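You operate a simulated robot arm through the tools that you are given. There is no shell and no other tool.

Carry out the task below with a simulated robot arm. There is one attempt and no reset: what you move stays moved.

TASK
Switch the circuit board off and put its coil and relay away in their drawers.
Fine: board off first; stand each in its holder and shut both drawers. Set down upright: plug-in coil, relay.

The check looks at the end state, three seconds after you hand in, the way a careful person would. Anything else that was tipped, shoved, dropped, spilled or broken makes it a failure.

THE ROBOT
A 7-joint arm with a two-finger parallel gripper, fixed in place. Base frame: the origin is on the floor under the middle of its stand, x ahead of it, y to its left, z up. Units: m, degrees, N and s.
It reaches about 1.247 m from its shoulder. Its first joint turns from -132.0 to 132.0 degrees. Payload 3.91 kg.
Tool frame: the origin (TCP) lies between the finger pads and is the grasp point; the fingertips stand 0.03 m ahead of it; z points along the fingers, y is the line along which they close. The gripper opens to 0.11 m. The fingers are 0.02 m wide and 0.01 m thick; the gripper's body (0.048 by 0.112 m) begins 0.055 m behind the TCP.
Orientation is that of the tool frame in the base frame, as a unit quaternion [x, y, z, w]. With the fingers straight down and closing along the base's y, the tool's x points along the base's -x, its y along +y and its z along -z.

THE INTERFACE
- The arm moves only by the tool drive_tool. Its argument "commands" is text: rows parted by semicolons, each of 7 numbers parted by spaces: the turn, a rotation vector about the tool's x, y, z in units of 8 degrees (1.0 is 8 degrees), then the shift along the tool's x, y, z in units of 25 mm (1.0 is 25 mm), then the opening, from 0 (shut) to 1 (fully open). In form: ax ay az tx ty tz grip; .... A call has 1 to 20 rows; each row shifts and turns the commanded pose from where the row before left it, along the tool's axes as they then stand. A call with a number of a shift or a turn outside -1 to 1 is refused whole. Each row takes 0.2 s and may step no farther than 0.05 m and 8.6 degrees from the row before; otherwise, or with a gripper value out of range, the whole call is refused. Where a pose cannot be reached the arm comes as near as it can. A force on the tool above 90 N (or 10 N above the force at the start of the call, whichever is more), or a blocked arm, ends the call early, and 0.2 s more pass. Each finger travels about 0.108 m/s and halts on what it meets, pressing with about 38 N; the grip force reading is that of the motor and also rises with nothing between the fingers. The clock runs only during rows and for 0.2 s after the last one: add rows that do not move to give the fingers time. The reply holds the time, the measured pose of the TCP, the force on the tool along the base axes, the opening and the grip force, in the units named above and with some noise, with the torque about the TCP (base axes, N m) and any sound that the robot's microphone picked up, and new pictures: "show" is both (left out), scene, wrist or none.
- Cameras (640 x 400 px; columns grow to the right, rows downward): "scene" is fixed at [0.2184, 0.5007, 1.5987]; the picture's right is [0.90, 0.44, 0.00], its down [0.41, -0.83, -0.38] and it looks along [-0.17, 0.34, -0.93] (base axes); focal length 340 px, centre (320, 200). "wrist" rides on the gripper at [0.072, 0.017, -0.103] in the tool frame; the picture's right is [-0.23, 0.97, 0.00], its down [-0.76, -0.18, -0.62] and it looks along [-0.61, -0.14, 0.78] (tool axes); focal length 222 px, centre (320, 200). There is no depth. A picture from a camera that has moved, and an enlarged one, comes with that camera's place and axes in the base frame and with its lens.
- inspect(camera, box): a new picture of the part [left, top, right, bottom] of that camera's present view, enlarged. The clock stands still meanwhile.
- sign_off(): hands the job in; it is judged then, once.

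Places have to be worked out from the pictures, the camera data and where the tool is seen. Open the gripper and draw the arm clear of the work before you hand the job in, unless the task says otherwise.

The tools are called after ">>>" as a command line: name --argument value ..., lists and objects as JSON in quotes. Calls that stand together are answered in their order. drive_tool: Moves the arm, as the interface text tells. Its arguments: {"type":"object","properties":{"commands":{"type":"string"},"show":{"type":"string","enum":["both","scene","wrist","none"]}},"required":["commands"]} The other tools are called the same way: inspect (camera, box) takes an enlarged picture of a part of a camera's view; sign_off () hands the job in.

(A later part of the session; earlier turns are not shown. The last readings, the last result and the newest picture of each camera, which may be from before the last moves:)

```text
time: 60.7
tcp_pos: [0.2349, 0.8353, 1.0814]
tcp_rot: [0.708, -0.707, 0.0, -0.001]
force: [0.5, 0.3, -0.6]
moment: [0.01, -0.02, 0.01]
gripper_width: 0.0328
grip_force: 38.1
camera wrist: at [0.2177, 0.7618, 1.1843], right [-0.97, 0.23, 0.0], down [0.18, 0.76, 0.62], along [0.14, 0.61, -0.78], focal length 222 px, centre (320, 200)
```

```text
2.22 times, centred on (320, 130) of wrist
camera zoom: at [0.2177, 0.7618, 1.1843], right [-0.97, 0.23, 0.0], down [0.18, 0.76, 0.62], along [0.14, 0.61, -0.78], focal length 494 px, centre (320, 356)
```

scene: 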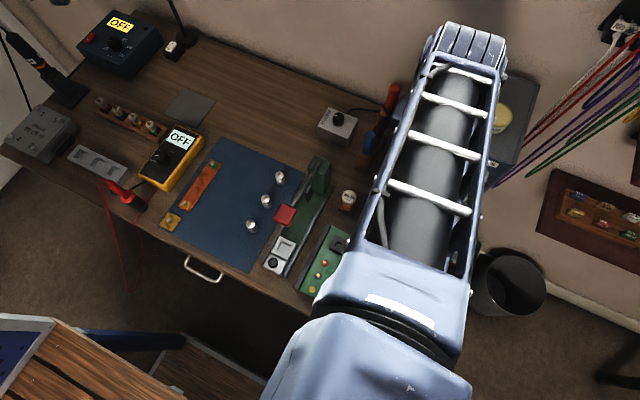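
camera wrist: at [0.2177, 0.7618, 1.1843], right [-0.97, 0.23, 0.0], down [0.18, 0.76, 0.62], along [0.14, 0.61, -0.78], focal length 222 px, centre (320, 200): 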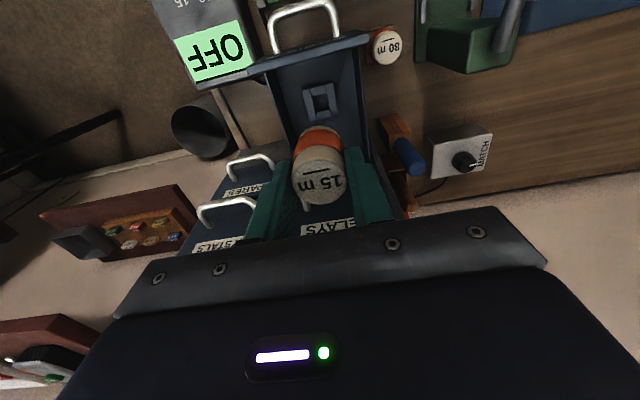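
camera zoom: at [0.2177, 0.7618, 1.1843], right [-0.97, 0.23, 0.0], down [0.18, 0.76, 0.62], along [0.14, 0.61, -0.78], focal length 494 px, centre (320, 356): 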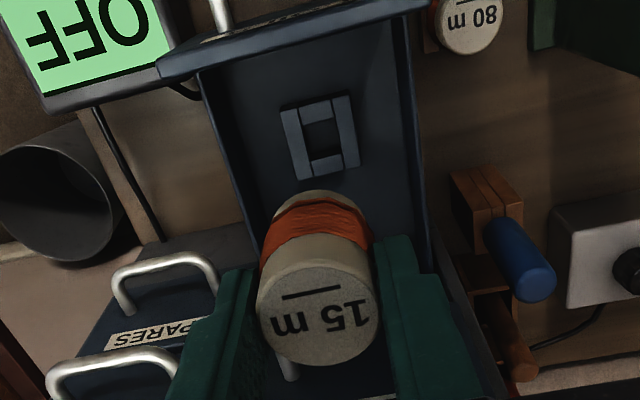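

The holder is centred on the coil axis to within about 0.5 mm. I'll lower to about 2 cm above the seat.

>>> drive_tool --commands "0 0 0 0 0 0.9 0.15; 0 0 0 0 0 0.9 0.15; 0 0 0 0 0 0.9 0.15; 0 0 0 0 0 0.7 0.15; 0 0 0 0 0 0.2 0.15; 0 0 0 0 0 0 0.15" --show "wrist"

>>> inspect --camera "wrist" --box '[220, 60, 420, 220]'

```text
time: 62.1
tcp_pos: [0.2346, 0.8355, 0.9895]
tcp_rot: [-0.706, 0.708, 0.0, 0.001]
force: [-0.4, -0.1, -1.1]
moment: [0.03, 0.04, 0.02]
gripper_width: 0.0328
grip_force: 38.2
camera wrist: at [0.2169, 0.7621, 1.0926], right [-0.97, 0.23, 0.0], down [0.18, 0.76, 0.63], along [0.14, 0.61, -0.78], focal length 222 px, centre (320, 200)
```

wrist: 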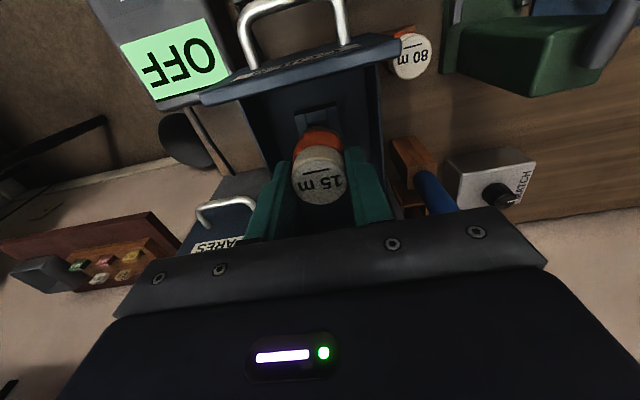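

```text
2.50 times, centred on (320, 140) of wrist
camera zoom: at [0.2169, 0.7621, 1.0926], right [-0.97, 0.23, 0.0], down [0.18, 0.76, 0.63], along [0.14, 0.61, -0.78], focal length 555 px, centre (320, 350)
```

zoom: 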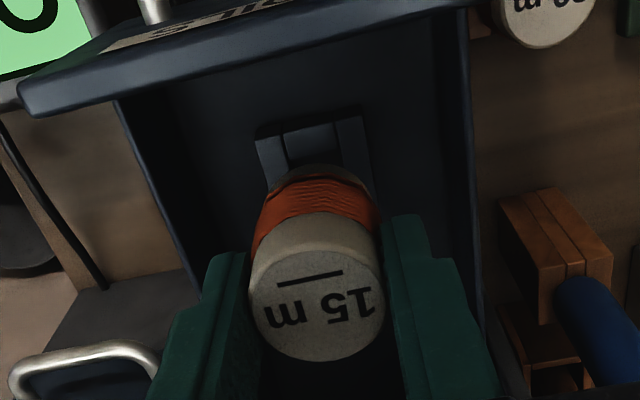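

The columns match the socket reference again (255/362). I'll continue down.

>>> drive_tool --commands "0 0 0 0 0 0.2 0.15; 0 0 0 0 0 0.2 0.15; 0 0 0 0 0 0.1 0.15; 0 0 0 0 0 0 0.15" --show "none"

```text
time: 63.1
tcp_pos: [0.2334, 0.8349, 0.9788]
tcp_rot: [-0.707, 0.707, 0.0, 0.0]
force: [0.0, -0.4, -1.2]
moment: [-0.02, 0.01, -0.01]
gripper_width: 0.0325
grip_force: 38.3
```

>>> drive_tool --commands "0 0 0 0 0 0.08 0.15; 0 0 0 0 0 0.08 0.15; 0 0 0 0 0 0 0.15" --show "wrist"

>>> inspect --camera "wrist" --box '[220, 60, 420, 220]'

```text
time: 63.9
tcp_pos: [0.2336, 0.8358, 0.9741]
tcp_rot: [0.708, -0.706, 0.001, -0.002]
force: [0.4, -0.2, -0.6]
moment: [0.05, -0.04, -0.02]
gripper_width: 0.0326
grip_force: 38.3
camera wrist: at [0.2164, 0.7622, 1.077], right [-0.97, 0.23, 0.0], down [0.18, 0.76, 0.63], along [0.14, 0.61, -0.78], focal length 222 px, centre (320, 200)
```

wrist: 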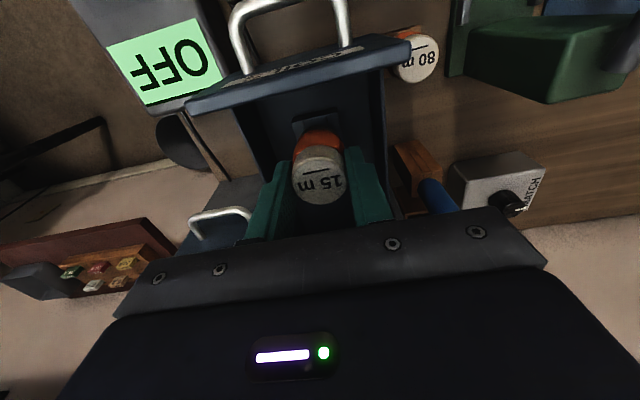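

```text
2.50 times, centred on (320, 140) of wrist
camera zoom: at [0.2164, 0.7622, 1.077], right [-0.97, 0.23, 0.0], down [0.18, 0.76, 0.63], along [0.14, 0.61, -0.78], focal length 555 px, centre (320, 350)
```

zoom: 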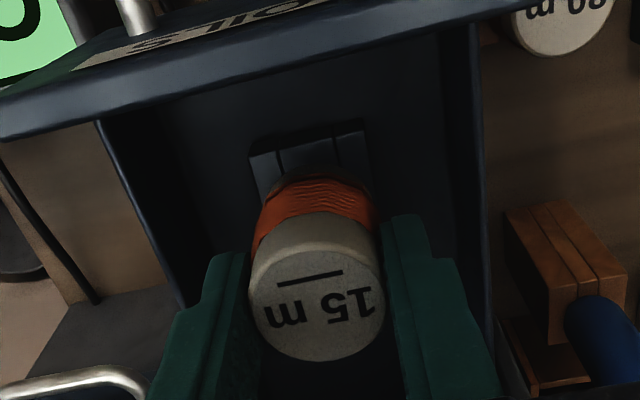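

Still free and aligned, so I'll continue in 2 mm steps.

>>> drive_tool --commands "0 0 0 0 0 0.08 0.15; 0 0 0 0 0 0.08 0.15; 0 0 0 0 0 0 0.15" --show "none"

```text
time: 64.7
tcp_pos: [0.235, 0.8358, 0.9704]
tcp_rot: [0.708, -0.707, 0.0, -0.001]
force: [-0.3, -0.6, -0.4]
moment: [0.0, 0.02, -0.02]
gripper_width: 0.0323
grip_force: 38.3
```

>>> drive_tool --commands "0 0 0 0 0 0.08 0.15; 0 0 0 0 0 0.08 0.15; 0 0 0 0 0 0 0.15" --show "wrist"

>>> inspect --camera "wrist" --box '[220, 60, 420, 220]'

```text
time: 65.5
tcp_pos: [0.2336, 0.8362, 0.9653]
tcp_rot: [-0.707, 0.707, 0.0, 0.001]
force: [-0.1, -0.7, -0.1]
moment: [-0.01, 0.04, -0.01]
gripper_width: 0.0327
grip_force: 37.7
camera wrist: at [0.2173, 0.7624, 1.068], right [-0.97, 0.23, 0.0], down [0.18, 0.76, 0.62], along [0.14, 0.61, -0.78], focal length 222 px, centre (320, 200)
```

wrist: 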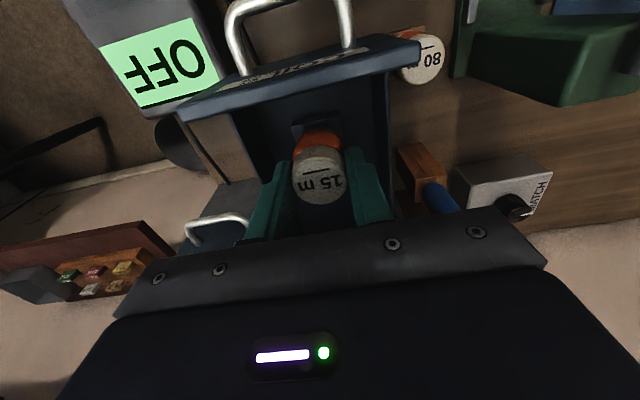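

```text
2.50 times, centred on (320, 140) of wrist
camera zoom: at [0.2173, 0.7624, 1.068], right [-0.97, 0.23, 0.0], down [0.18, 0.76, 0.62], along [0.14, 0.61, -0.78], focal length 555 px, centre (320, 350)
```

zoom: 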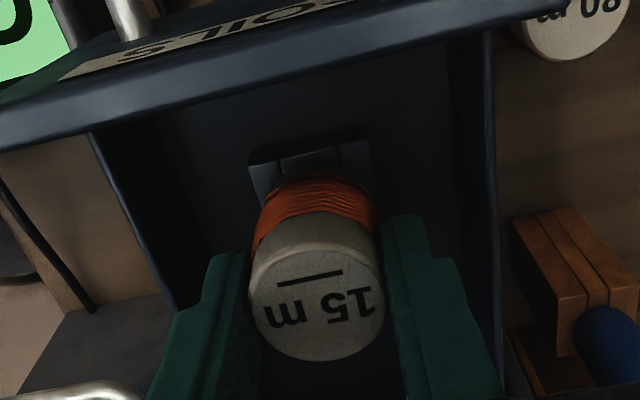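

No contact at z 0.965. I'll continue in small steps, since handle contact would come near TCP z 0.959.

>>> drive_tool --commands "0 0 0 0 0 0.06 0.15; 0 0 0 0 0 0.06 0.15; 0 0 0 0 0 0 0.15" --show "none"

```text
time: 66.3
tcp_pos: [0.2345, 0.8354, 0.9623]
tcp_rot: [-0.707, 0.707, 0.0, 0.002]
force: [0.2, -0.4, -0.6]
moment: [0.02, 0.0, 0.03]
gripper_width: 0.0328
grip_force: 38.0
```

>>> drive_tool --commands "0 0 0 0 0 0.06 0.15; 0 0 0 0 0 0.04 0.15; 0 0 0 0 0 0 0.15" --show "none"

```text
time: 67.1
tcp_pos: [0.2349, 0.8359, 0.9605]
tcp_rot: [-0.707, 0.707, 0.0, 0.001]
force: [-0.5, 0.5, -0.8]
moment: [-0.02, -0.02, -0.02]
gripper_width: 0.0325
grip_force: 38.2
```

The coil is still about 5 mm above its seat, but the hand is about to meet the RELAYS handle again, and the plug is short with a tight fit, so I won't drop it. Better to put the coil back in its board socket, push the drawer a further 20–25 mm open from inside, and then place it with no handle in the way. Reversing now.

>>> drive_tool --commands "0 0 0 0 0 -0.8 0.15; 0 0 0 0 0 -1 0.15; 0 0 0 0 0 -1 0.15; 0 0 0 0 0 -1 0.15; 0 0 0 0 0 -1 0.15; 0 0 0 0.935 0.4245 0 0.15; 0 0 0 0.935 0.4245 0 0.15; 0 0 0 0.935 0.4245 0 0.15; 0 0 0 0.935 0.4245 0 0.15; 0 0 0 0.935 0.4245 0 0.15; 0 0 0 0.935 0.4245 0 0.15; 0 0 0 0 0 0 0.15; 0 0 0 0 0 1 0.15; 0 0 0 0 0 1 0.15; 0 0 0 0 0 1 0.15; 0 0 0 0 0 1 0.15; 0 0 0 0 0 1 0.15; 0 0 0 0 0 0.8 0.15; 0 0 0 0 0 0.5 0.15; 0 0 0 0 0 0 0.15" --show "wrist"

>>> inspect --camera "wrist" --box '[220, 60, 420, 220]'

```text
time: 71.3
tcp_pos: [0.1709, 0.697, 0.923]
tcp_rot: [-0.707, 0.708, 0.0, 0.001]
force: [-0.5, -0.7, -1.2]
moment: [-0.01, 0.0, -0.01]
gripper_width: 0.0328
grip_force: 38.2
camera wrist: at [0.1526, 0.6233, 1.0251], right [-0.97, 0.23, 0.0], down [0.18, 0.76, 0.63], along [0.14, 0.61, -0.78], focal length 222 px, centre (320, 200)
```

wrist: 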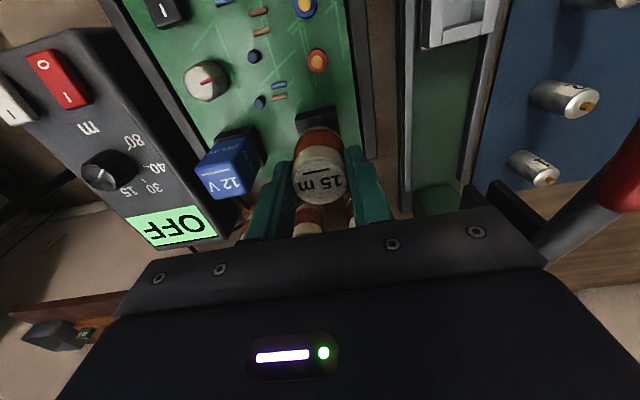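

```text
2.50 times, centred on (320, 140) of wrist
camera zoom: at [0.1526, 0.6233, 1.0251], right [-0.97, 0.23, 0.0], down [0.18, 0.76, 0.63], along [0.14, 0.61, -0.78], focal length 555 px, centre (320, 350)
```

zoom: 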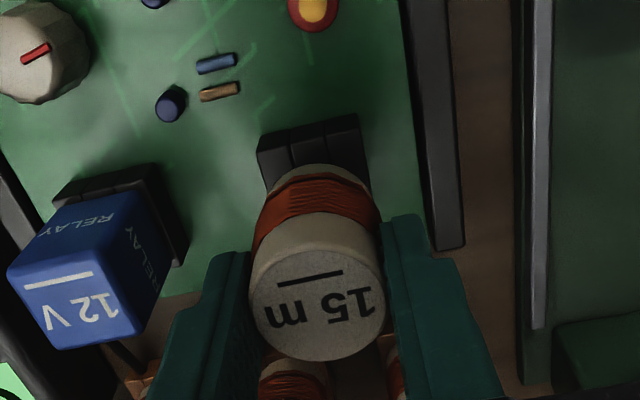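

It is 17.5 mm above its seat. I'll lower to a few millimetres above and then ease it in.

>>> drive_tool --commands "0 0 0 0 0 0.25 0.15; 0 0 0 0 0 0.2 0.15; 0 0 0 0 0 0.06 0.15; 0 0 0 0 0 0.05 0.15; 0 0 0 0 0 0 0.15" --show "none"

```text
time: 72.5
tcp_pos: [0.172, 0.6964, 0.9083]
tcp_rot: [-0.707, 0.708, 0.0, 0.001]
force: [-0.2, -0.7, -1.3]
moment: [-0.02, -0.01, -0.01]
gripper_width: 0.0325
grip_force: 37.6
```

>>> drive_tool --commands "0 0 0 0 0 0.05 0.15; 0 0 0 0 0 0.04 0.15; 0 0 0 0 0 0 0.15" --show "none"

```text
time: 73.3
tcp_pos: [0.171, 0.6954, 0.9073]
tcp_rot: [-0.706, 0.708, -0.001, 0.002]
force: [-0.4, -0.1, 0.8]
moment: [-0.02, 0.01, -0.03]
gripper_width: 0.0327
grip_force: 37.9
```

>>> drive_tool --commands "0 0 0 0 0 0.05 0.15; 0 0 0 0 0 0 0.15" --show "wrist"

>>> inspect --camera "wrist" --box '[220, 60, 420, 220]'

```text
time: 73.9
tcp_pos: [0.1719, 0.6956, 0.9061]
tcp_rot: [-0.707, 0.708, 0.0, 0.001]
force: [0.8, -0.1, -0.1]
moment: [0.02, 0.0, 0.03]
gripper_width: 0.0329
grip_force: 38.5
camera wrist: at [0.1534, 0.622, 1.0081], right [-0.97, 0.23, 0.0], down [0.18, 0.76, 0.63], along [0.14, 0.61, -0.78], focal length 222 px, centre (320, 200)
```

wrist: 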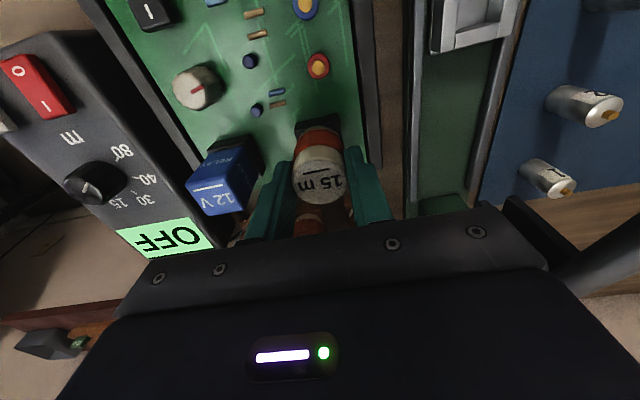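

```text
2.50 times, centred on (320, 140) of wrist
camera zoom: at [0.1534, 0.622, 1.0081], right [-0.97, 0.23, 0.0], down [0.18, 0.76, 0.63], along [0.14, 0.61, -0.78], focal length 555 px, centre (320, 350)
```

zoom: 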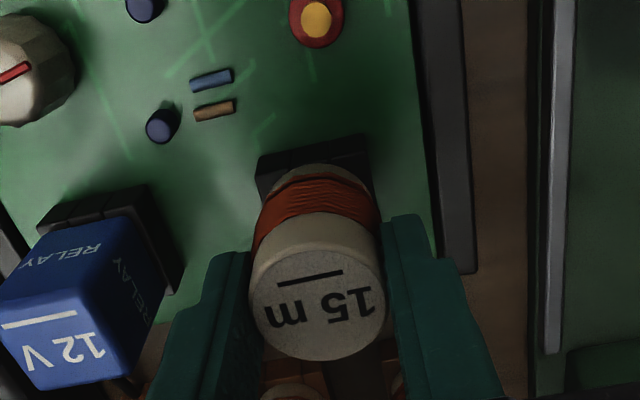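

The coil is back in its socket with no force. I'll release it and rise clear.

>>> drive_tool --commands "0 0 0 0 0 0 0.32; 0 0 0 0 0 0 0.36; 0 0 0 0 0 0 0.42; 0 0 0 0 0 -0.6 0.42; 0 0 0 0 0 -1 0.42; 0 0 0 0 0 -1 0.42; 0 0 0 0 0 -1 0.42; 0 0 0 0 0 -1 0.42; 0 0 0 0 0 -1 0.42; 0 0 0 0 0 -1 0.42; 0 0 0 0 0 0 0.42"

>>> inspect --camera "wrist" --box '[220, 20, 420, 200]'

```text
time: 76.3
tcp_pos: [0.1718, 0.695, 1.0716]
tcp_rot: [-0.706, 0.708, 0.0, 0.0]
force: [-0.6, 0.2, -0.9]
moment: [0.02, 0.03, -0.01]
gripper_width: 0.0462
grip_force: 0.1
camera wrist: at [0.1538, 0.6215, 1.1742], right [-0.97, 0.23, 0.0], down [0.18, 0.76, 0.62], along [0.14, 0.61, -0.78], focal length 222 px, centre (320, 200)
```

scene: 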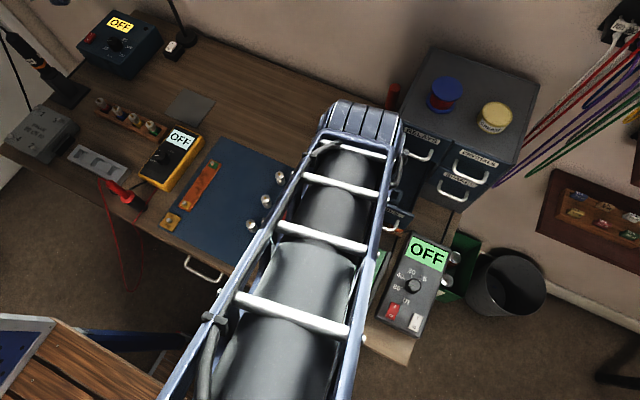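
wrist: 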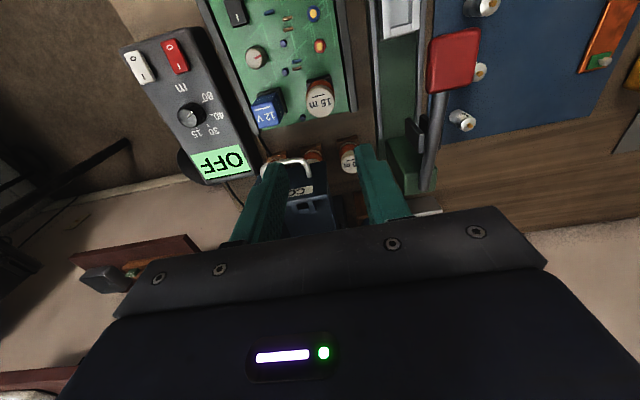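

```text
2.22 times, centred on (320, 110) of wrist
camera zoom: at [0.1538, 0.6215, 1.1742], right [-0.97, 0.23, 0.0], down [0.18, 0.76, 0.62], along [0.14, 0.61, -0.78], focal length 494 px, centre (320, 400)
```

zoom: 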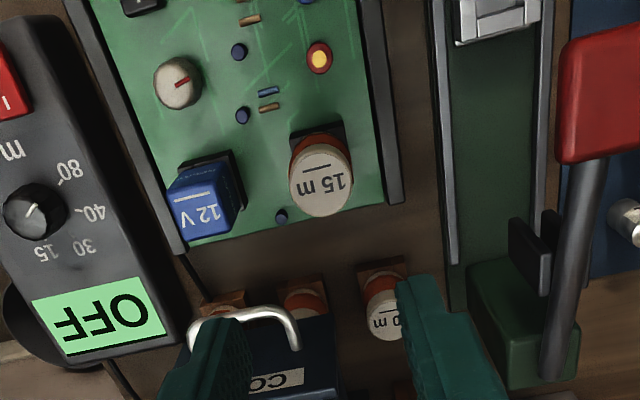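

The coil is upright in its socket. Now I'll close the fingers, drop them into the drawer just behind its front panel, and push the drawer further out.

>>> drive_tool --commands "0 0 0 -0.884 -0.508 0 0.1; 0 0 0 -0.884 -0.508 0 0; 0 0 0 -0.884 -0.508 0 0; 0 0 0 -0.884 -0.508 0 0; 0 0 0 -0.884 -0.508 0 0; 0 0 0 0 0 0.8 0; 0 0 0 0 0 0.8 0; 0 0 0 0 0 0 0"

>>> inspect --camera "wrist" --box '[220, 20, 460, 220]'

```text
time: 78.1
tcp_pos: [0.233, 0.8053, 1.0317]
tcp_rot: [-0.706, 0.708, 0.0, 0.001]
force: [0.4, 0.7, 0.2]
moment: [0.02, 0.01, 0.02]
gripper_width: 0.0
grip_force: 37.5
camera wrist: at [0.2158, 0.7308, 1.1336], right [-0.97, 0.23, 0.0], down [0.18, 0.76, 0.63], along [0.14, 0.61, -0.78], focal length 222 px, centre (320, 200)
```

scene: 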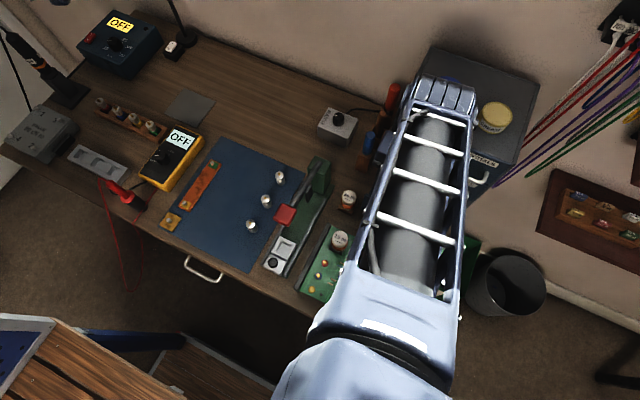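
wrist: 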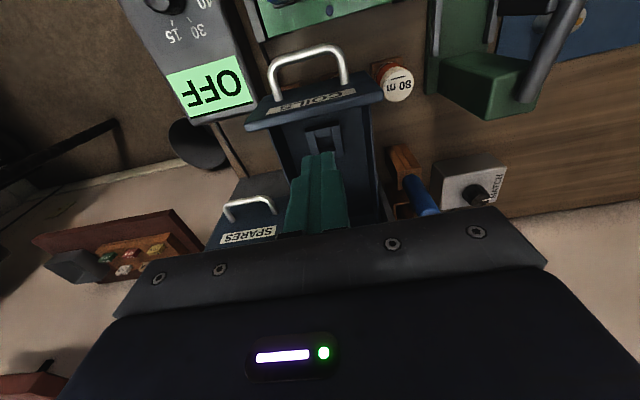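

```text
2.00 times, centred on (340, 120) of wrist
camera zoom: at [0.2158, 0.7308, 1.1336], right [-0.97, 0.23, 0.0], down [0.18, 0.76, 0.63], along [0.14, 0.61, -0.78], focal length 444 px, centre (280, 360)
```

zoom: 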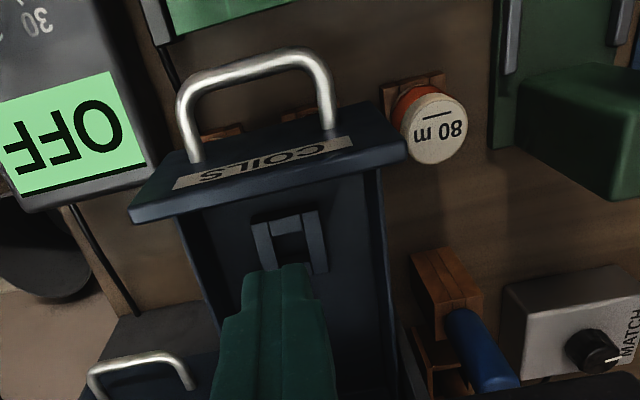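

The fingers hang just behind the front panel's inner edge (y about 0.782). I'll lower them into the drawer.

>>> drive_tool --commands "0 0 0 0 0 0.8 0; 0 0 0 0 0 0.8 0; 0 0 0 0 0 0.8 0; 0 0 0 0 0 0.2 0; 0 0 0 0 0 0 0" --show "wrist"

```text
time: 79.3
tcp_pos: [0.2327, 0.8063, 0.9673]
tcp_rot: [-0.707, 0.707, 0.0, 0.001]
force: [0.0, 0.1, 0.3]
moment: [0.04, 0.0, -0.02]
gripper_width: 0.0
grip_force: 37.8
camera wrist: at [0.2157, 0.7326, 1.0685], right [-0.97, 0.23, 0.0], down [0.18, 0.76, 0.63], along [0.14, 0.61, -0.78], focal length 222 px, centre (320, 200)
```

wrist: 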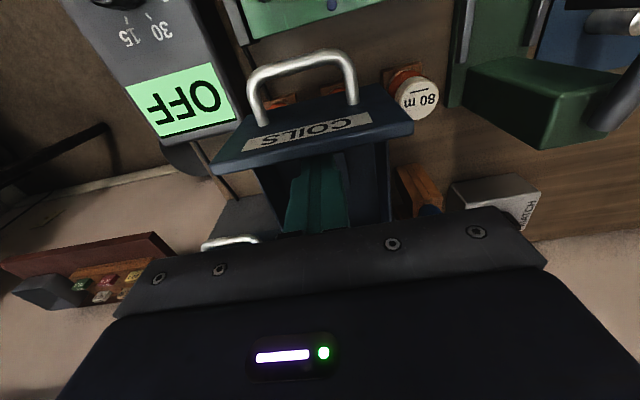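

The fingers are inside with no contact. I'll push gently toward −y.

>>> drive_tool --commands "0 0 0 0.2 0 0 0; 0 0 0 0.2 0 0 0; 0 0 0 0.2 0 0 0; 0 0 0 0.2 0 0 0; 0 0 0 0 0 0 0" --show "none"

```text
time: 80.3
tcp_pos: [0.235, 0.7949, 0.9677]
tcp_rot: [-0.707, 0.707, 0.01, 0.011]
force: [3.2, 127.6, -66.5]
moment: [0.69, 0.02, 0.04]
gripper_width: 0.0
grip_force: 37.7
stopped in row 5: the force on the tool passed its limit at 107 N (the readings are from after the stop); the commanded pose is now the measured one
```

The drawer is already at its end stop (force rose with no movement), so it won't open further. I'll back off at once and rise.

>>> drive_tool --commands "0 0 0 -0.3 0 0 0; 0 0 0 -0.2 0 0 0; 0 0 0 0 0 0 0" --show "both"

>>> inspect --camera "wrist" --box '[180, 20, 460, 220]'

```text
time: 81.2
tcp_pos: [0.2352, 0.7986, 0.9734]
tcp_rot: [-0.707, 0.707, 0.008, 0.01]
force: [-0.5, -0.5, -0.6]
moment: [0.0, -0.01, 0.0]
gripper_width: 0.0002
grip_force: 37.6
camera wrist: at [0.2173, 0.7234, 1.0742], right [-0.97, 0.23, 0.0], down [0.18, 0.75, 0.64], along [0.14, 0.62, -0.77], focal length 222 px, centre (320, 200)
```

scene: 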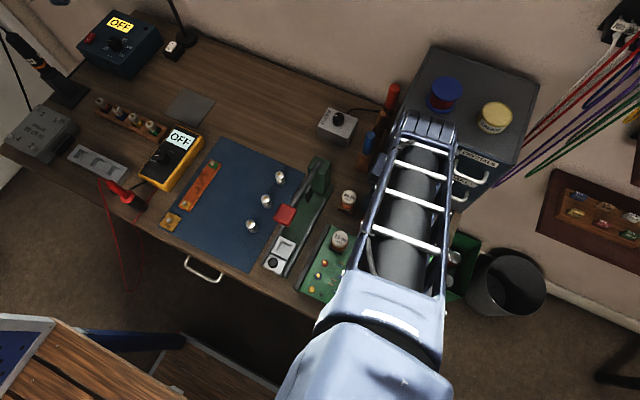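
wrist: 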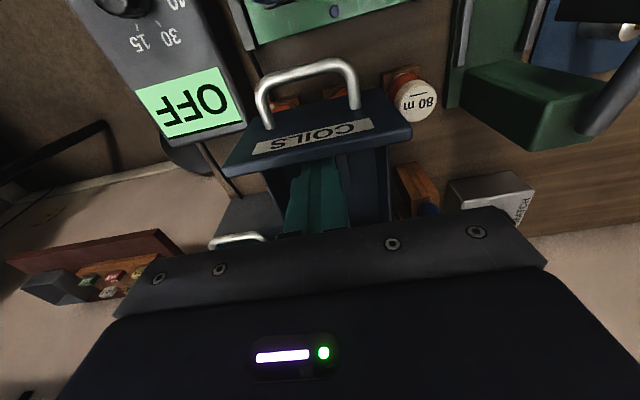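

```text
2.00 times, centred on (320, 120) of wrist
camera zoom: at [0.2173, 0.7234, 1.0742], right [-0.97, 0.23, 0.0], down [0.18, 0.75, 0.64], along [0.14, 0.62, -0.77], focal length 444 px, centre (320, 360)
```

zoom: 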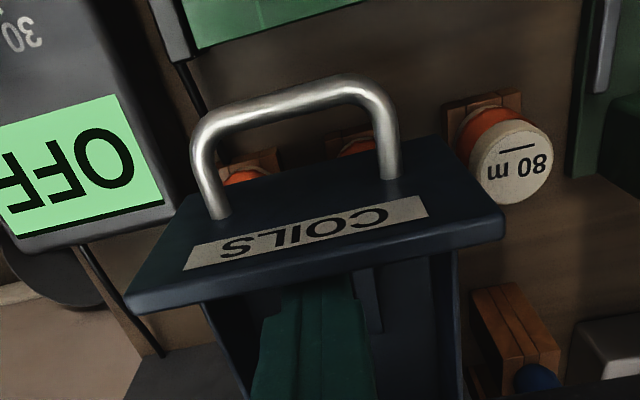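

The drawer front looks unharmed. The tool was left tilted by about 1.5°, so I'll rise, straighten it, and go back over the coil to regrip it closer to its top.

>>> drive_tool --commands "0 0 0 0 0 -1 0; 0 0 0 0 0 -1 0; 0 0 0 0 0 -1 0; 0 0 0 0 0 -1 0.2; -0.02 0.183 0 0 0 0 0.4; 0 0 0 0.824 0.512 0 0.4; 0 0 0 0.824 0.512 0 0.4; 0 0 0 0.824 0.512 0 0.4; 0 0 0 0.824 0.512 0 0.4; 0 0 0 0.824 0.512 0 0.4; 0 0 0 0 0 0 0.4"

>>> inspect --camera "wrist" --box '[220, 20, 420, 200]'

>>> inspect --camera "scene" --box '[330, 100, 510, 240]'

```text
time: 83.5
tcp_pos: [0.1695, 0.6928, 1.0738]
tcp_rot: [-0.707, 0.708, -0.001, -0.002]
force: [0.6, 1.0, -1.7]
moment: [0.02, 0.01, 0.0]
gripper_width: 0.044
grip_force: 0.1
camera wrist: at [0.1519, 0.6201, 1.1768], right [-0.97, 0.23, 0.0], down [0.18, 0.76, 0.62], along [0.14, 0.6, -0.78], focal length 222 px, centre (320, 200)
```

scene: 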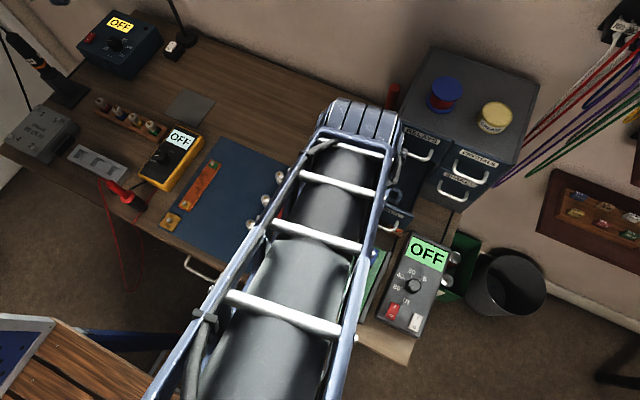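
wrist: 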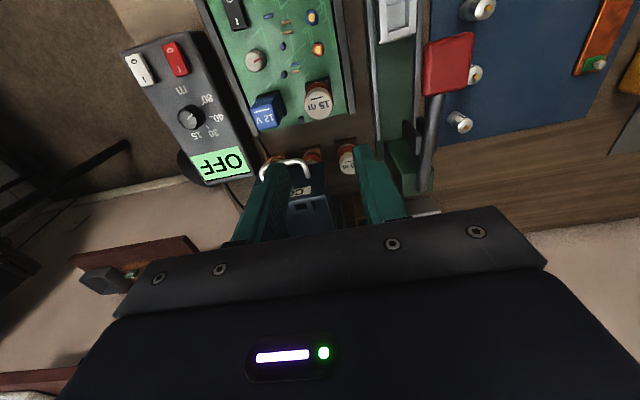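

```text
2.22 times, centred on (320, 110) of wrist
camera zoom: at [0.1519, 0.6201, 1.1768], right [-0.97, 0.23, 0.0], down [0.18, 0.76, 0.62], along [0.14, 0.6, -0.78], focal length 494 px, centre (320, 400)
```

zoom: 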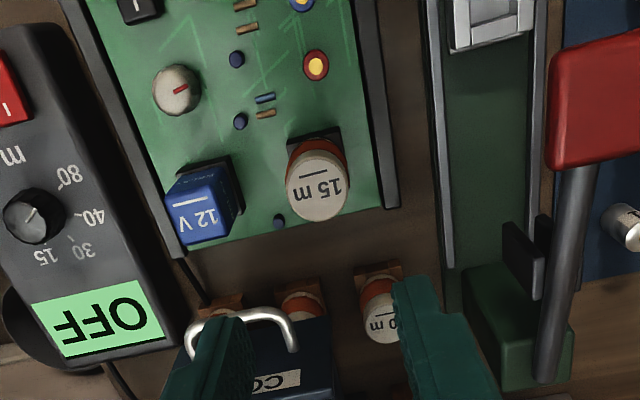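

```text
2.86 times, centred on (420, 170) of scene
camera zoom: at [0.2184, 0.5007, 1.5987], right [0.9, 0.44, 0.0], down [0.41, -0.83, -0.38], along [-0.17, 0.34, -0.93], focal length 970 px, centre (34, 286)
```

zoom: 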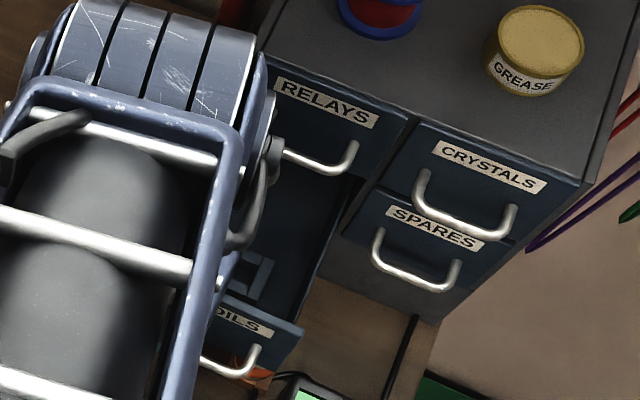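

The drawer hasn't moved. The coil is about 2 mm off the tool axis in both x and y, so I'll correct that and descend to grip it near its top, with the TCP at about 0.916.

>>> drive_tool --commands "0 0 0 -0.1 -0.084 0.9 0.4; 0 0 0 0 0 1 0.4; 0 0 0 0 0 1 0.4; 0 0 0 0 0 1 0.4; 0 0 0 0 0 1 0.4; 0 0 0 0 0 0.9 0.4; 0 0 0 0 0 0.5 0.4; 0 0 0 0 0 0 0.4" --show "wrist"

>>> inspect --camera "wrist" --box '[220, 60, 420, 220]'

```text
time: 85.3
tcp_pos: [0.1719, 0.6954, 0.9175]
tcp_rot: [-0.706, 0.708, -0.001, -0.002]
force: [-1.3, -0.1, 0.9]
moment: [-0.05, 0.0, 0.02]
gripper_width: 0.044
grip_force: 0.1
camera wrist: at [0.1553, 0.6225, 1.0191], right [-0.97, 0.23, 0.0], down [0.18, 0.76, 0.62], along [0.14, 0.6, -0.78], focal length 222 px, centre (320, 200)
```

wrist: 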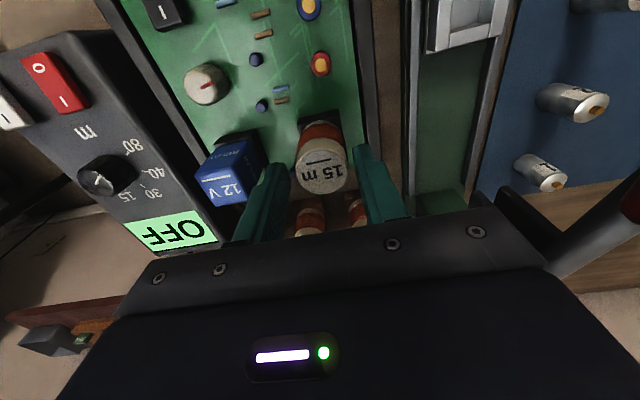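

```text
2.50 times, centred on (320, 140) of wrist
camera zoom: at [0.1553, 0.6225, 1.0191], right [-0.97, 0.23, 0.0], down [0.18, 0.76, 0.62], along [0.14, 0.6, -0.78], focal length 555 px, centre (320, 350)
```

zoom: 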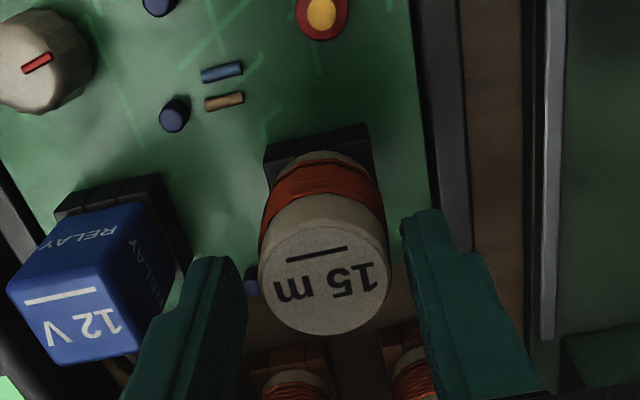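

The coil is well placed between the fingers. I'll make a small trim and close.

>>> drive_tool --commands "0 -0.03 0 0 0.03 0.05 0.4; 0 0 0 0 0 0 0.3; 0 0 0 0 0 0 0.2; 0 0 0 0 0 0 0.15; 0 0 0 0 0 0 0.15" --show "wrist"

>>> inspect --camera "wrist" --box '[220, 60, 420, 220]'

```text
time: 86.5
tcp_pos: [0.171, 0.6954, 0.9158]
tcp_rot: [0.707, -0.707, -0.001, -0.001]
force: [-0.2, 0.0, 0.1]
moment: [-0.01, 0.01, -0.02]
gripper_width: 0.0324
grip_force: 37.9
camera wrist: at [0.1542, 0.622, 1.0173], right [-0.97, 0.23, 0.0], down [0.18, 0.76, 0.62], along [0.14, 0.61, -0.78], focal length 222 px, centre (320, 200)
```

wrist: 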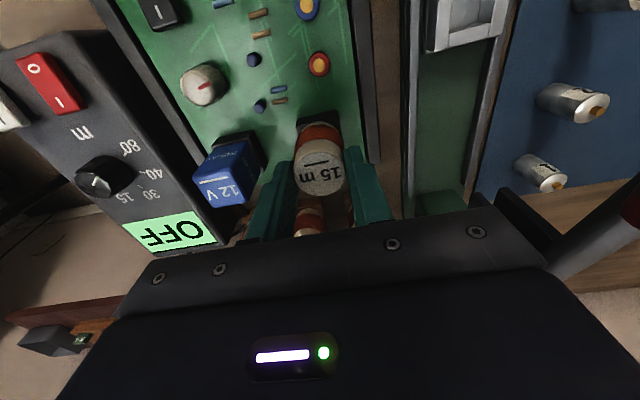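

```text
2.50 times, centred on (320, 140) of wrist
camera zoom: at [0.1542, 0.622, 1.0173], right [-0.97, 0.23, 0.0], down [0.18, 0.76, 0.62], along [0.14, 0.61, -0.78], focal length 555 px, centre (320, 350)
```

zoom: 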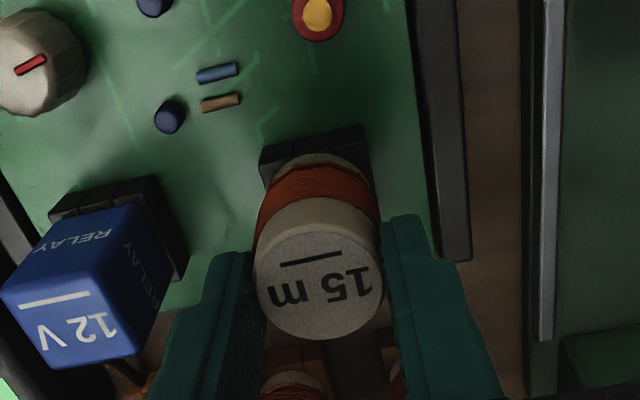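

Gripped again with zero side load. I'll lift it out and carry it to the drawer with the same displacement.

>>> drive_tool --commands "0 0 0 0 0 -0.1 0.15; 0 0 0 0 0 -0.1 0.15; 0 0 0 0 0 -0.2 0.15; 0 0 0 0 0 -0.6 0.15; 0 0 0 0 0 -1 0.15; 0 0 0 0 0 -1 0.15; 0 0 0 0 0 -1 0.15; 0 0 0 0 0 -1 0.15; 0 0 0 0 0 -1 0.15; 0 0 0 0 0 -1 0.15; 0 0 0 -0.935 -0.424 0 0.15; 0 0 0 -0.935 -0.424 0 0.15; 0 0 0 -0.935 -0.424 0 0.15; 0 0 0 -0.935 -0.424 0 0.15; 0 0 0 -0.935 -0.424 0 0.15; 0 0 0 -0.935 -0.424 0 0.15; 0 0 0 0 0 0 0.15" --show "wrist"

>>> inspect --camera "wrist" --box '[220, 40, 420, 220]'

```text
time: 90.2
tcp_pos: [0.2354, 0.8342, 1.0898]
tcp_rot: [0.707, -0.707, -0.002, 0.0]
force: [0.5, -0.1, -0.4]
moment: [-0.03, 0.01, 0.01]
gripper_width: 0.0324
grip_force: 37.8
camera wrist: at [0.2194, 0.7622, 1.1925], right [-0.97, 0.23, 0.0], down [0.18, 0.76, 0.62], along [0.14, 0.61, -0.78], focal length 222 px, centre (320, 200)
```

wrist: 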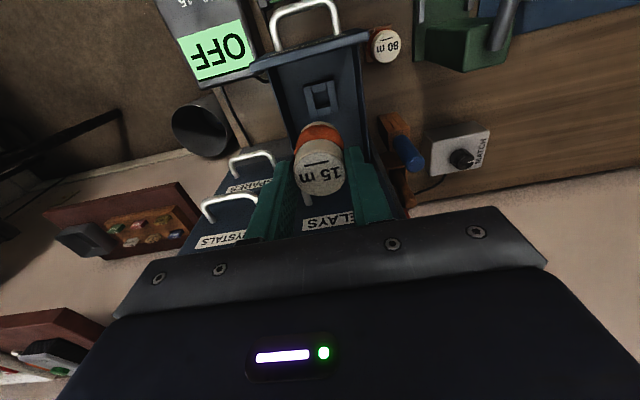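

```text
2.22 times, centred on (320, 130) of wrist
camera zoom: at [0.2194, 0.7622, 1.1925], right [-0.97, 0.23, 0.0], down [0.18, 0.76, 0.62], along [0.14, 0.61, -0.78], focal length 494 px, centre (320, 356)
```

zoom: 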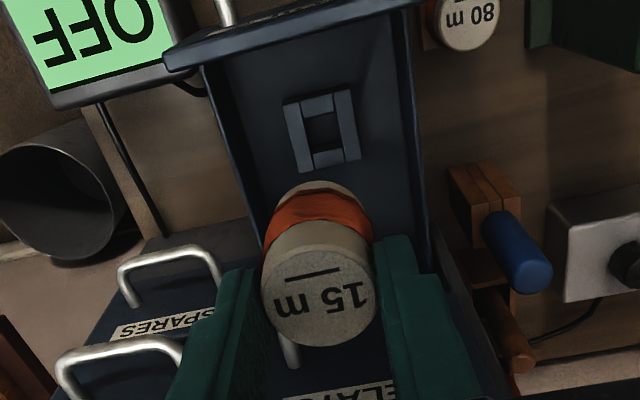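

The holder seems about 1.5 mm toward −x of the coil axis in this view. I'll apply half of that, lower to about 2 cm above the seat, and compare with the socket reference.

>>> drive_tool --commands "0 0 0 0 0.03 0.9 0.15; 0 0 0 0 0 0.9 0.15; 0 0 0 0 0 0.9 0.15; 0 0 0 0 0 0.9 0.15; 0 0 0 0 0 0.4 0.15; 0 0 0 0 0 0 0.15" --show "wrist"

>>> inspect --camera "wrist" --box '[260, 70, 380, 190]'

```text
time: 91.5
tcp_pos: [0.2353, 0.836, 0.9889]
tcp_rot: [-0.707, 0.707, 0.0, 0.001]
force: [-0.2, -0.2, -0.1]
moment: [0.02, -0.02, -0.01]
gripper_width: 0.0325
grip_force: 37.9
camera wrist: at [0.2177, 0.7627, 1.092], right [-0.97, 0.23, 0.0], down [0.18, 0.76, 0.62], along [0.14, 0.61, -0.78], focal length 222 px, centre (320, 200)
```

wrist: 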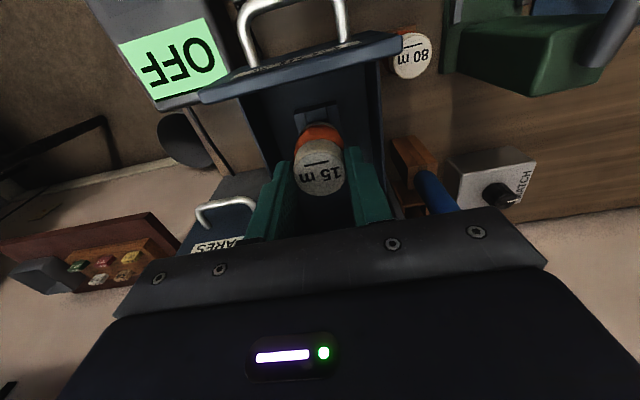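

```text
3.33 times, centred on (320, 130) of wrist
camera zoom: at [0.2177, 0.7627, 1.092], right [-0.97, 0.23, 0.0], down [0.18, 0.76, 0.62], along [0.14, 0.61, -0.78], focal length 740 px, centre (320, 433)
```

zoom: 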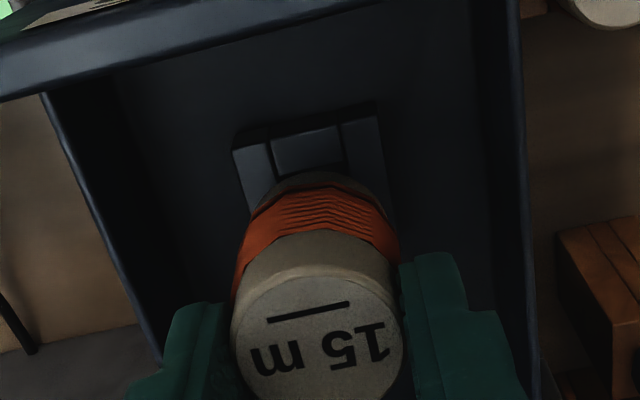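

The frame corners match the model for a centred holder within about 0.5 mm in x. I'll lower in small steps now.

>>> drive_tool --commands "0 0 0 0 0.015 0.2 0.15; 0 0 0 0 0 0.2 0.15; 0 0 0 0 0 0.1 0.15; 0 0 0 0 0 0 0.15" --show "none"

```text
time: 92.5
tcp_pos: [0.2348, 0.8364, 0.9763]
tcp_rot: [-0.707, 0.708, 0.001, 0.001]
force: [-0.9, -0.1, -0.2]
moment: [-0.01, -0.01, -0.02]
gripper_width: 0.0325
grip_force: 38.0
```

>>> drive_tool --commands "0 0 0 0 0 0.08 0.15; 0 0 0 0 0 0.08 0.15; 0 0 0 0 0 0 0.15" --show "none"

```text
time: 93.3
tcp_pos: [0.2347, 0.8372, 0.9725]
tcp_rot: [-0.707, 0.707, 0.0, 0.001]
force: [-0.7, 0.7, -0.5]
moment: [0.01, 0.0, 0.03]
gripper_width: 0.0325
grip_force: 37.5
```

>>> drive_tool --commands "0 0 0 0 0 0.06 0.15; 0 0 0 0 0 0.06 0.15; 0 0 0 0 0 0 0.15" --show "wrist"

>>> inspect --camera "wrist" --box '[260, 70, 380, 190]'

```text
time: 94.2
tcp_pos: [0.2329, 0.8368, 0.9702]
tcp_rot: [-0.707, 0.707, 0.001, 0.0]
force: [0.3, 0.2, -0.7]
moment: [0.0, -0.04, 0.03]
gripper_width: 0.0325
grip_force: 37.7
camera wrist: at [0.2171, 0.7629, 1.0721], right [-0.97, 0.23, 0.0], down [0.18, 0.76, 0.62], along [0.14, 0.61, -0.78], focal length 222 px, centre (320, 200)
```

wrist: 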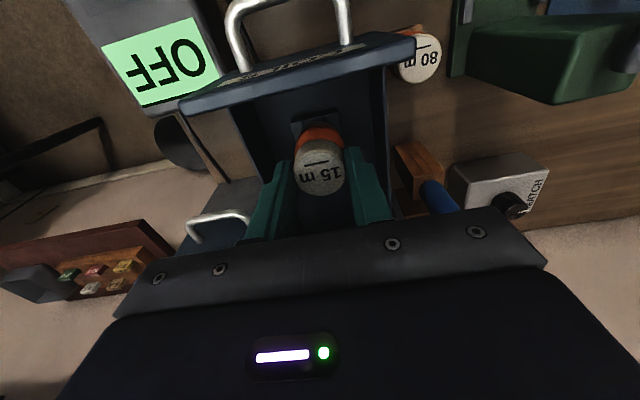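

```text
3.33 times, centred on (320, 130) of wrist
camera zoom: at [0.2171, 0.7629, 1.0721], right [-0.97, 0.23, 0.0], down [0.18, 0.76, 0.62], along [0.14, 0.61, -0.78], focal length 740 px, centre (320, 433)
```

zoom: 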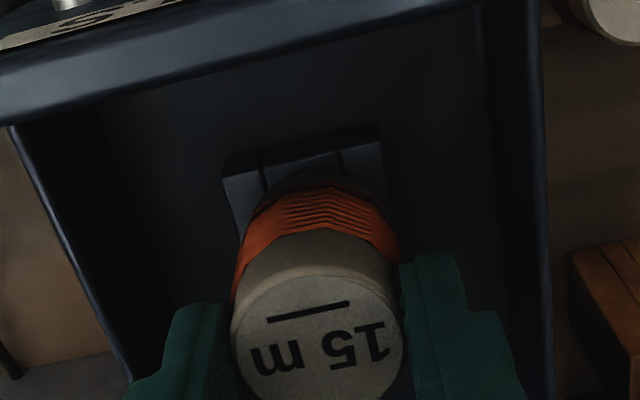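

The coil's lower flange is about 5 mm above the frame, as expected. I'll continue in 1 mm steps.

>>> drive_tool --commands "0 0 0 0 0 0.05 0.15; 0 0 0 0 0 0.04 0.15; 0 0 0 0 0 0 0.15" --show "none"

```text
time: 95.0
tcp_pos: [0.2333, 0.8362, 0.9668]
tcp_rot: [0.707, -0.707, -0.001, 0.0]
force: [-0.9, -0.2, -0.4]
moment: [0.0, -0.02, -0.01]
gripper_width: 0.0324
grip_force: 37.6
```

>>> drive_tool --commands "0 0 0 0 0 0.04 0.15; 0 0 0 0 0 0.04 0.15; 0 0 0 0 0 0 0.15" --show "none"

```text
time: 95.8
tcp_pos: [0.2338, 0.8352, 0.9674]
tcp_rot: [-0.707, 0.707, 0.001, 0.001]
force: [1.2, 0.6, 23.5]
moment: [-0.14, 0.0, 0.01]
gripper_width: 0.0326
grip_force: 37.8
```

Contact with the load acting at the coil's −y edge, so the plug's −y side is on the rim. I'll ease up, shift about 1.2 mm toward +y, and lower again.

>>> drive_tool --commands "0 0 0 0 0 -0.12 0.15; 0 0 0 -0.05 0 0 0.15; 0 0 0 0 0 0.05 0.15; 0 0 0 0 0 0.04 0.15; 0 0 0 0 0 0 0.15" --show "none"

```text
time: 97.0
tcp_pos: [0.2351, 0.8381, 0.9673]
tcp_rot: [-0.707, 0.707, 0.0, 0.0]
force: [-1.3, -0.1, 4.8]
moment: [0.03, 0.09, 0.02]
gripper_width: 0.0323
grip_force: 38.3
```

>>> drive_tool --commands "0 0 0 0 0 0.04 0.15; 0 0 0 0 0 0 0.15" --show "none"

```text
time: 97.5
tcp_pos: [0.2342, 0.8382, 0.9664]
tcp_rot: [-0.707, 0.707, 0.001, 0.001]
force: [-2.4, 1.1, 13.6]
moment: [-0.07, 0.11, 0.0]
gripper_width: 0.0325
grip_force: 37.7
```

>>> drive_tool --commands "0 0 0 0 0 -0.04 0.15; 0 0 0 -0.04 0 0 0.15; 0 0 0 0 0 0 0.15" --show "none"

```text
time: 98.3
tcp_pos: [0.2342, 0.8393, 0.9661]
tcp_rot: [0.707, -0.707, 0.0, 0.0]
force: [-1.8, 0.2, 9.7]
moment: [0.0, 0.12, -0.04]
gripper_width: 0.0325
grip_force: 37.7
```

>>> inspect --camera "wrist" --box '[270, 90, 370, 170]'

```text
5.00 times, centred on (320, 130) of wrist
camera zoom: at [0.2165, 0.7655, 1.0691], right [-0.97, 0.23, 0.0], down [0.18, 0.76, 0.62], along [0.14, 0.61, -0.78], focal length 1111 px, centre (320, 550)
```

zoom: 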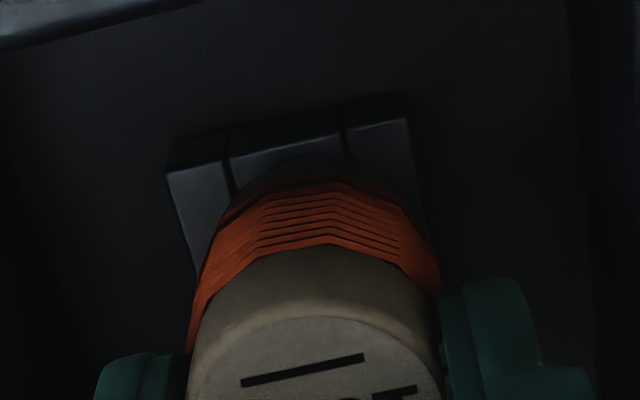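

The flange still looks about 3 mm above the frame, so the plug is on the rim; the frame reads about 0.65 mm toward +x and the coil about 1 mm toward −y. I'll make a small correction and press lightly.

>>> drive_tool --commands "0 0 0 0 0 -0.06 0.15; 0 0 0 -0.01 -0.026 0 0.15; 0 0 0 0 0 0.06 0.15; 0 0 0 0 0 0.04 0.15; 0 0 0 0 0 0 0.15" --show "none"

```text
time: 99.5
tcp_pos: [0.235, 0.839, 0.9664]
tcp_rot: [-0.706, 0.708, 0.001, 0.001]
force: [2.5, 1.1, 17.2]
moment: [-0.04, -0.12, -0.01]
gripper_width: 0.0324
grip_force: 37.6
```

The load still acts on the −y side, so I'll step another 1 mm toward +y and press lightly again.

>>> drive_tool --commands "0 0 0 0 0 -0.06 0.15; 0 0 0 -0.04 0.01 0 0.15; 0 0 0 0 0 0.06 0.15; 0 0 0 0 0 0 0.15" --show "none"

```text
time: 100.5
tcp_pos: [0.2352, 0.8397, 0.9665]
tcp_rot: [-0.706, 0.708, 0.0, 0.001]
force: [6.3, 0.7, 17.4]
moment: [-0.02, -0.31, 0.02]
gripper_width: 0.0325
grip_force: 38.3
```

The readings are muddied by friction because I'm not breaking contact between tries. I'll lift 6 mm clear and measure again from a fresh close-up.

>>> drive_tool --commands "0 0 0 0 0 -0.12 0.15; 0 0 0 0 0 -0.12 0.15; 0 0 0 0 0 0 0.15" --show "wrist"

>>> inspect --camera "wrist" --box '[270, 80, 370, 160]'

>>> inspect --camera "wrist" --box '[270, 140, 370, 220]'

```text
time: 101.3
tcp_pos: [0.2327, 0.8391, 0.9721]
tcp_rot: [0.707, -0.707, 0.0, 0.0]
force: [-0.2, 0.0, -0.4]
moment: [0.0, -0.01, 0.01]
gripper_width: 0.0322
grip_force: 37.5
camera wrist: at [0.2166, 0.7664, 1.0741], right [-0.97, 0.23, 0.0], down [0.18, 0.76, 0.62], along [0.14, 0.61, -0.78], focal length 222 px, centre (320, 200)
```

wrist: 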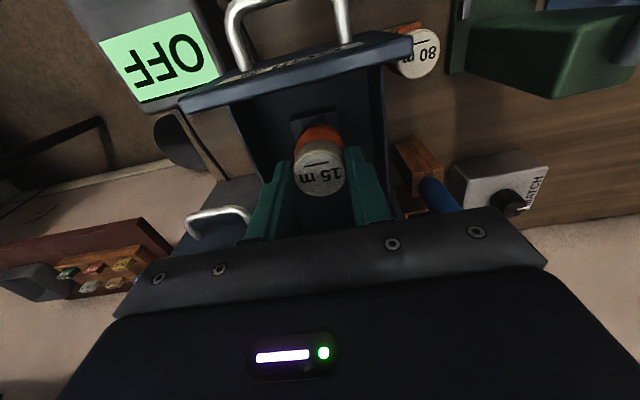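

```text
5.00 times, centred on (320, 120) of wrist
camera zoom: at [0.2166, 0.7664, 1.0741], right [-0.97, 0.23, 0.0], down [0.18, 0.76, 0.62], along [0.14, 0.61, -0.78], focal length 1111 px, centre (320, 600)
```

zoom: 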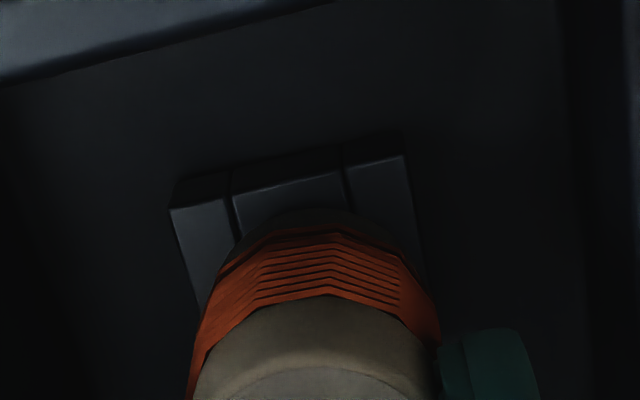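

```text
5.00 times, centred on (320, 180) of wrist
camera zoom: at [0.2166, 0.7664, 1.0741], right [-0.97, 0.23, 0.0], down [0.18, 0.76, 0.62], along [0.14, 0.61, -0.78], focal length 1111 px, centre (320, 300)
```

zoom: 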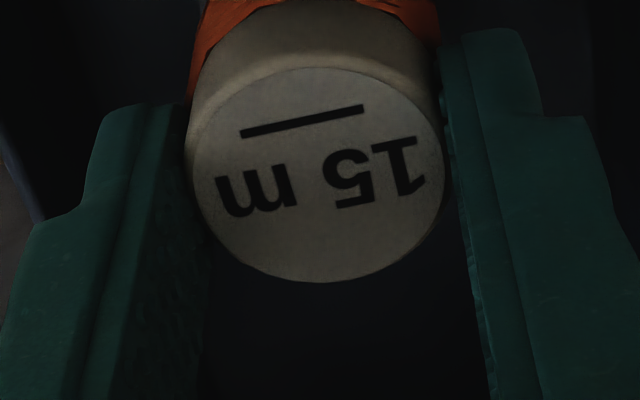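

The coil face is centred on the tool, but the frame sits about 0.75 mm toward +x and probably 0.5–1.4 mm toward +y of the coil. I'll apply +0.75 mm x and +0.8 mm y from clear air and come down again.

>>> drive_tool --commands "0 0 0 -0.032 -0.03 0 0.15; 0 0 0 0 0 0.1 0.15; 0 0 0 0 0 0.08 0.15; 0 0 0 0 0 0 0.15" --show "none"

```text
time: 102.3
tcp_pos: [0.235, 0.8406, 0.9662]
tcp_rot: [-0.706, 0.708, 0.001, 0.001]
force: [-0.7, -0.7, 1.2]
moment: [-0.01, 0.06, -0.01]
gripper_width: 0.0323
grip_force: 38.5
```

>>> drive_tool --commands "0 0 0 0 0 0.04 0.15; 0 0 0 0 0 0.02 0.15; 0 0 0 0 0 0 0.15" --show "none"

```text
time: 103.2
tcp_pos: [0.2357, 0.8402, 0.9673]
tcp_rot: [0.707, -0.707, -0.002, -0.001]
force: [-0.3, 0.9, 17.3]
moment: [-0.07, -0.01, -0.01]
gripper_width: 0.0324
grip_force: 37.6
```

Now x is centred and the contact is clearly on the −y side, so I'll lift, move +1.2 mm in y, and press again.

>>> drive_tool --commands "0 0 0 0 0 -0.14 0.15; 0 0 0 -0.048 0 0 0.15; 0 0 0 0 0 0.08 0.15; 0 0 0 0 0 0.06 0.15; 0 0 0 0 0 0 0.15" --show "none"

```text
time: 104.3
tcp_pos: [0.2355, 0.8416, 0.9658]
tcp_rot: [0.707, -0.707, 0.0, 0.0]
force: [-0.7, 0.2, 4.5]
moment: [0.06, 0.11, 0.02]
gripper_width: 0.0324
grip_force: 38.3
```

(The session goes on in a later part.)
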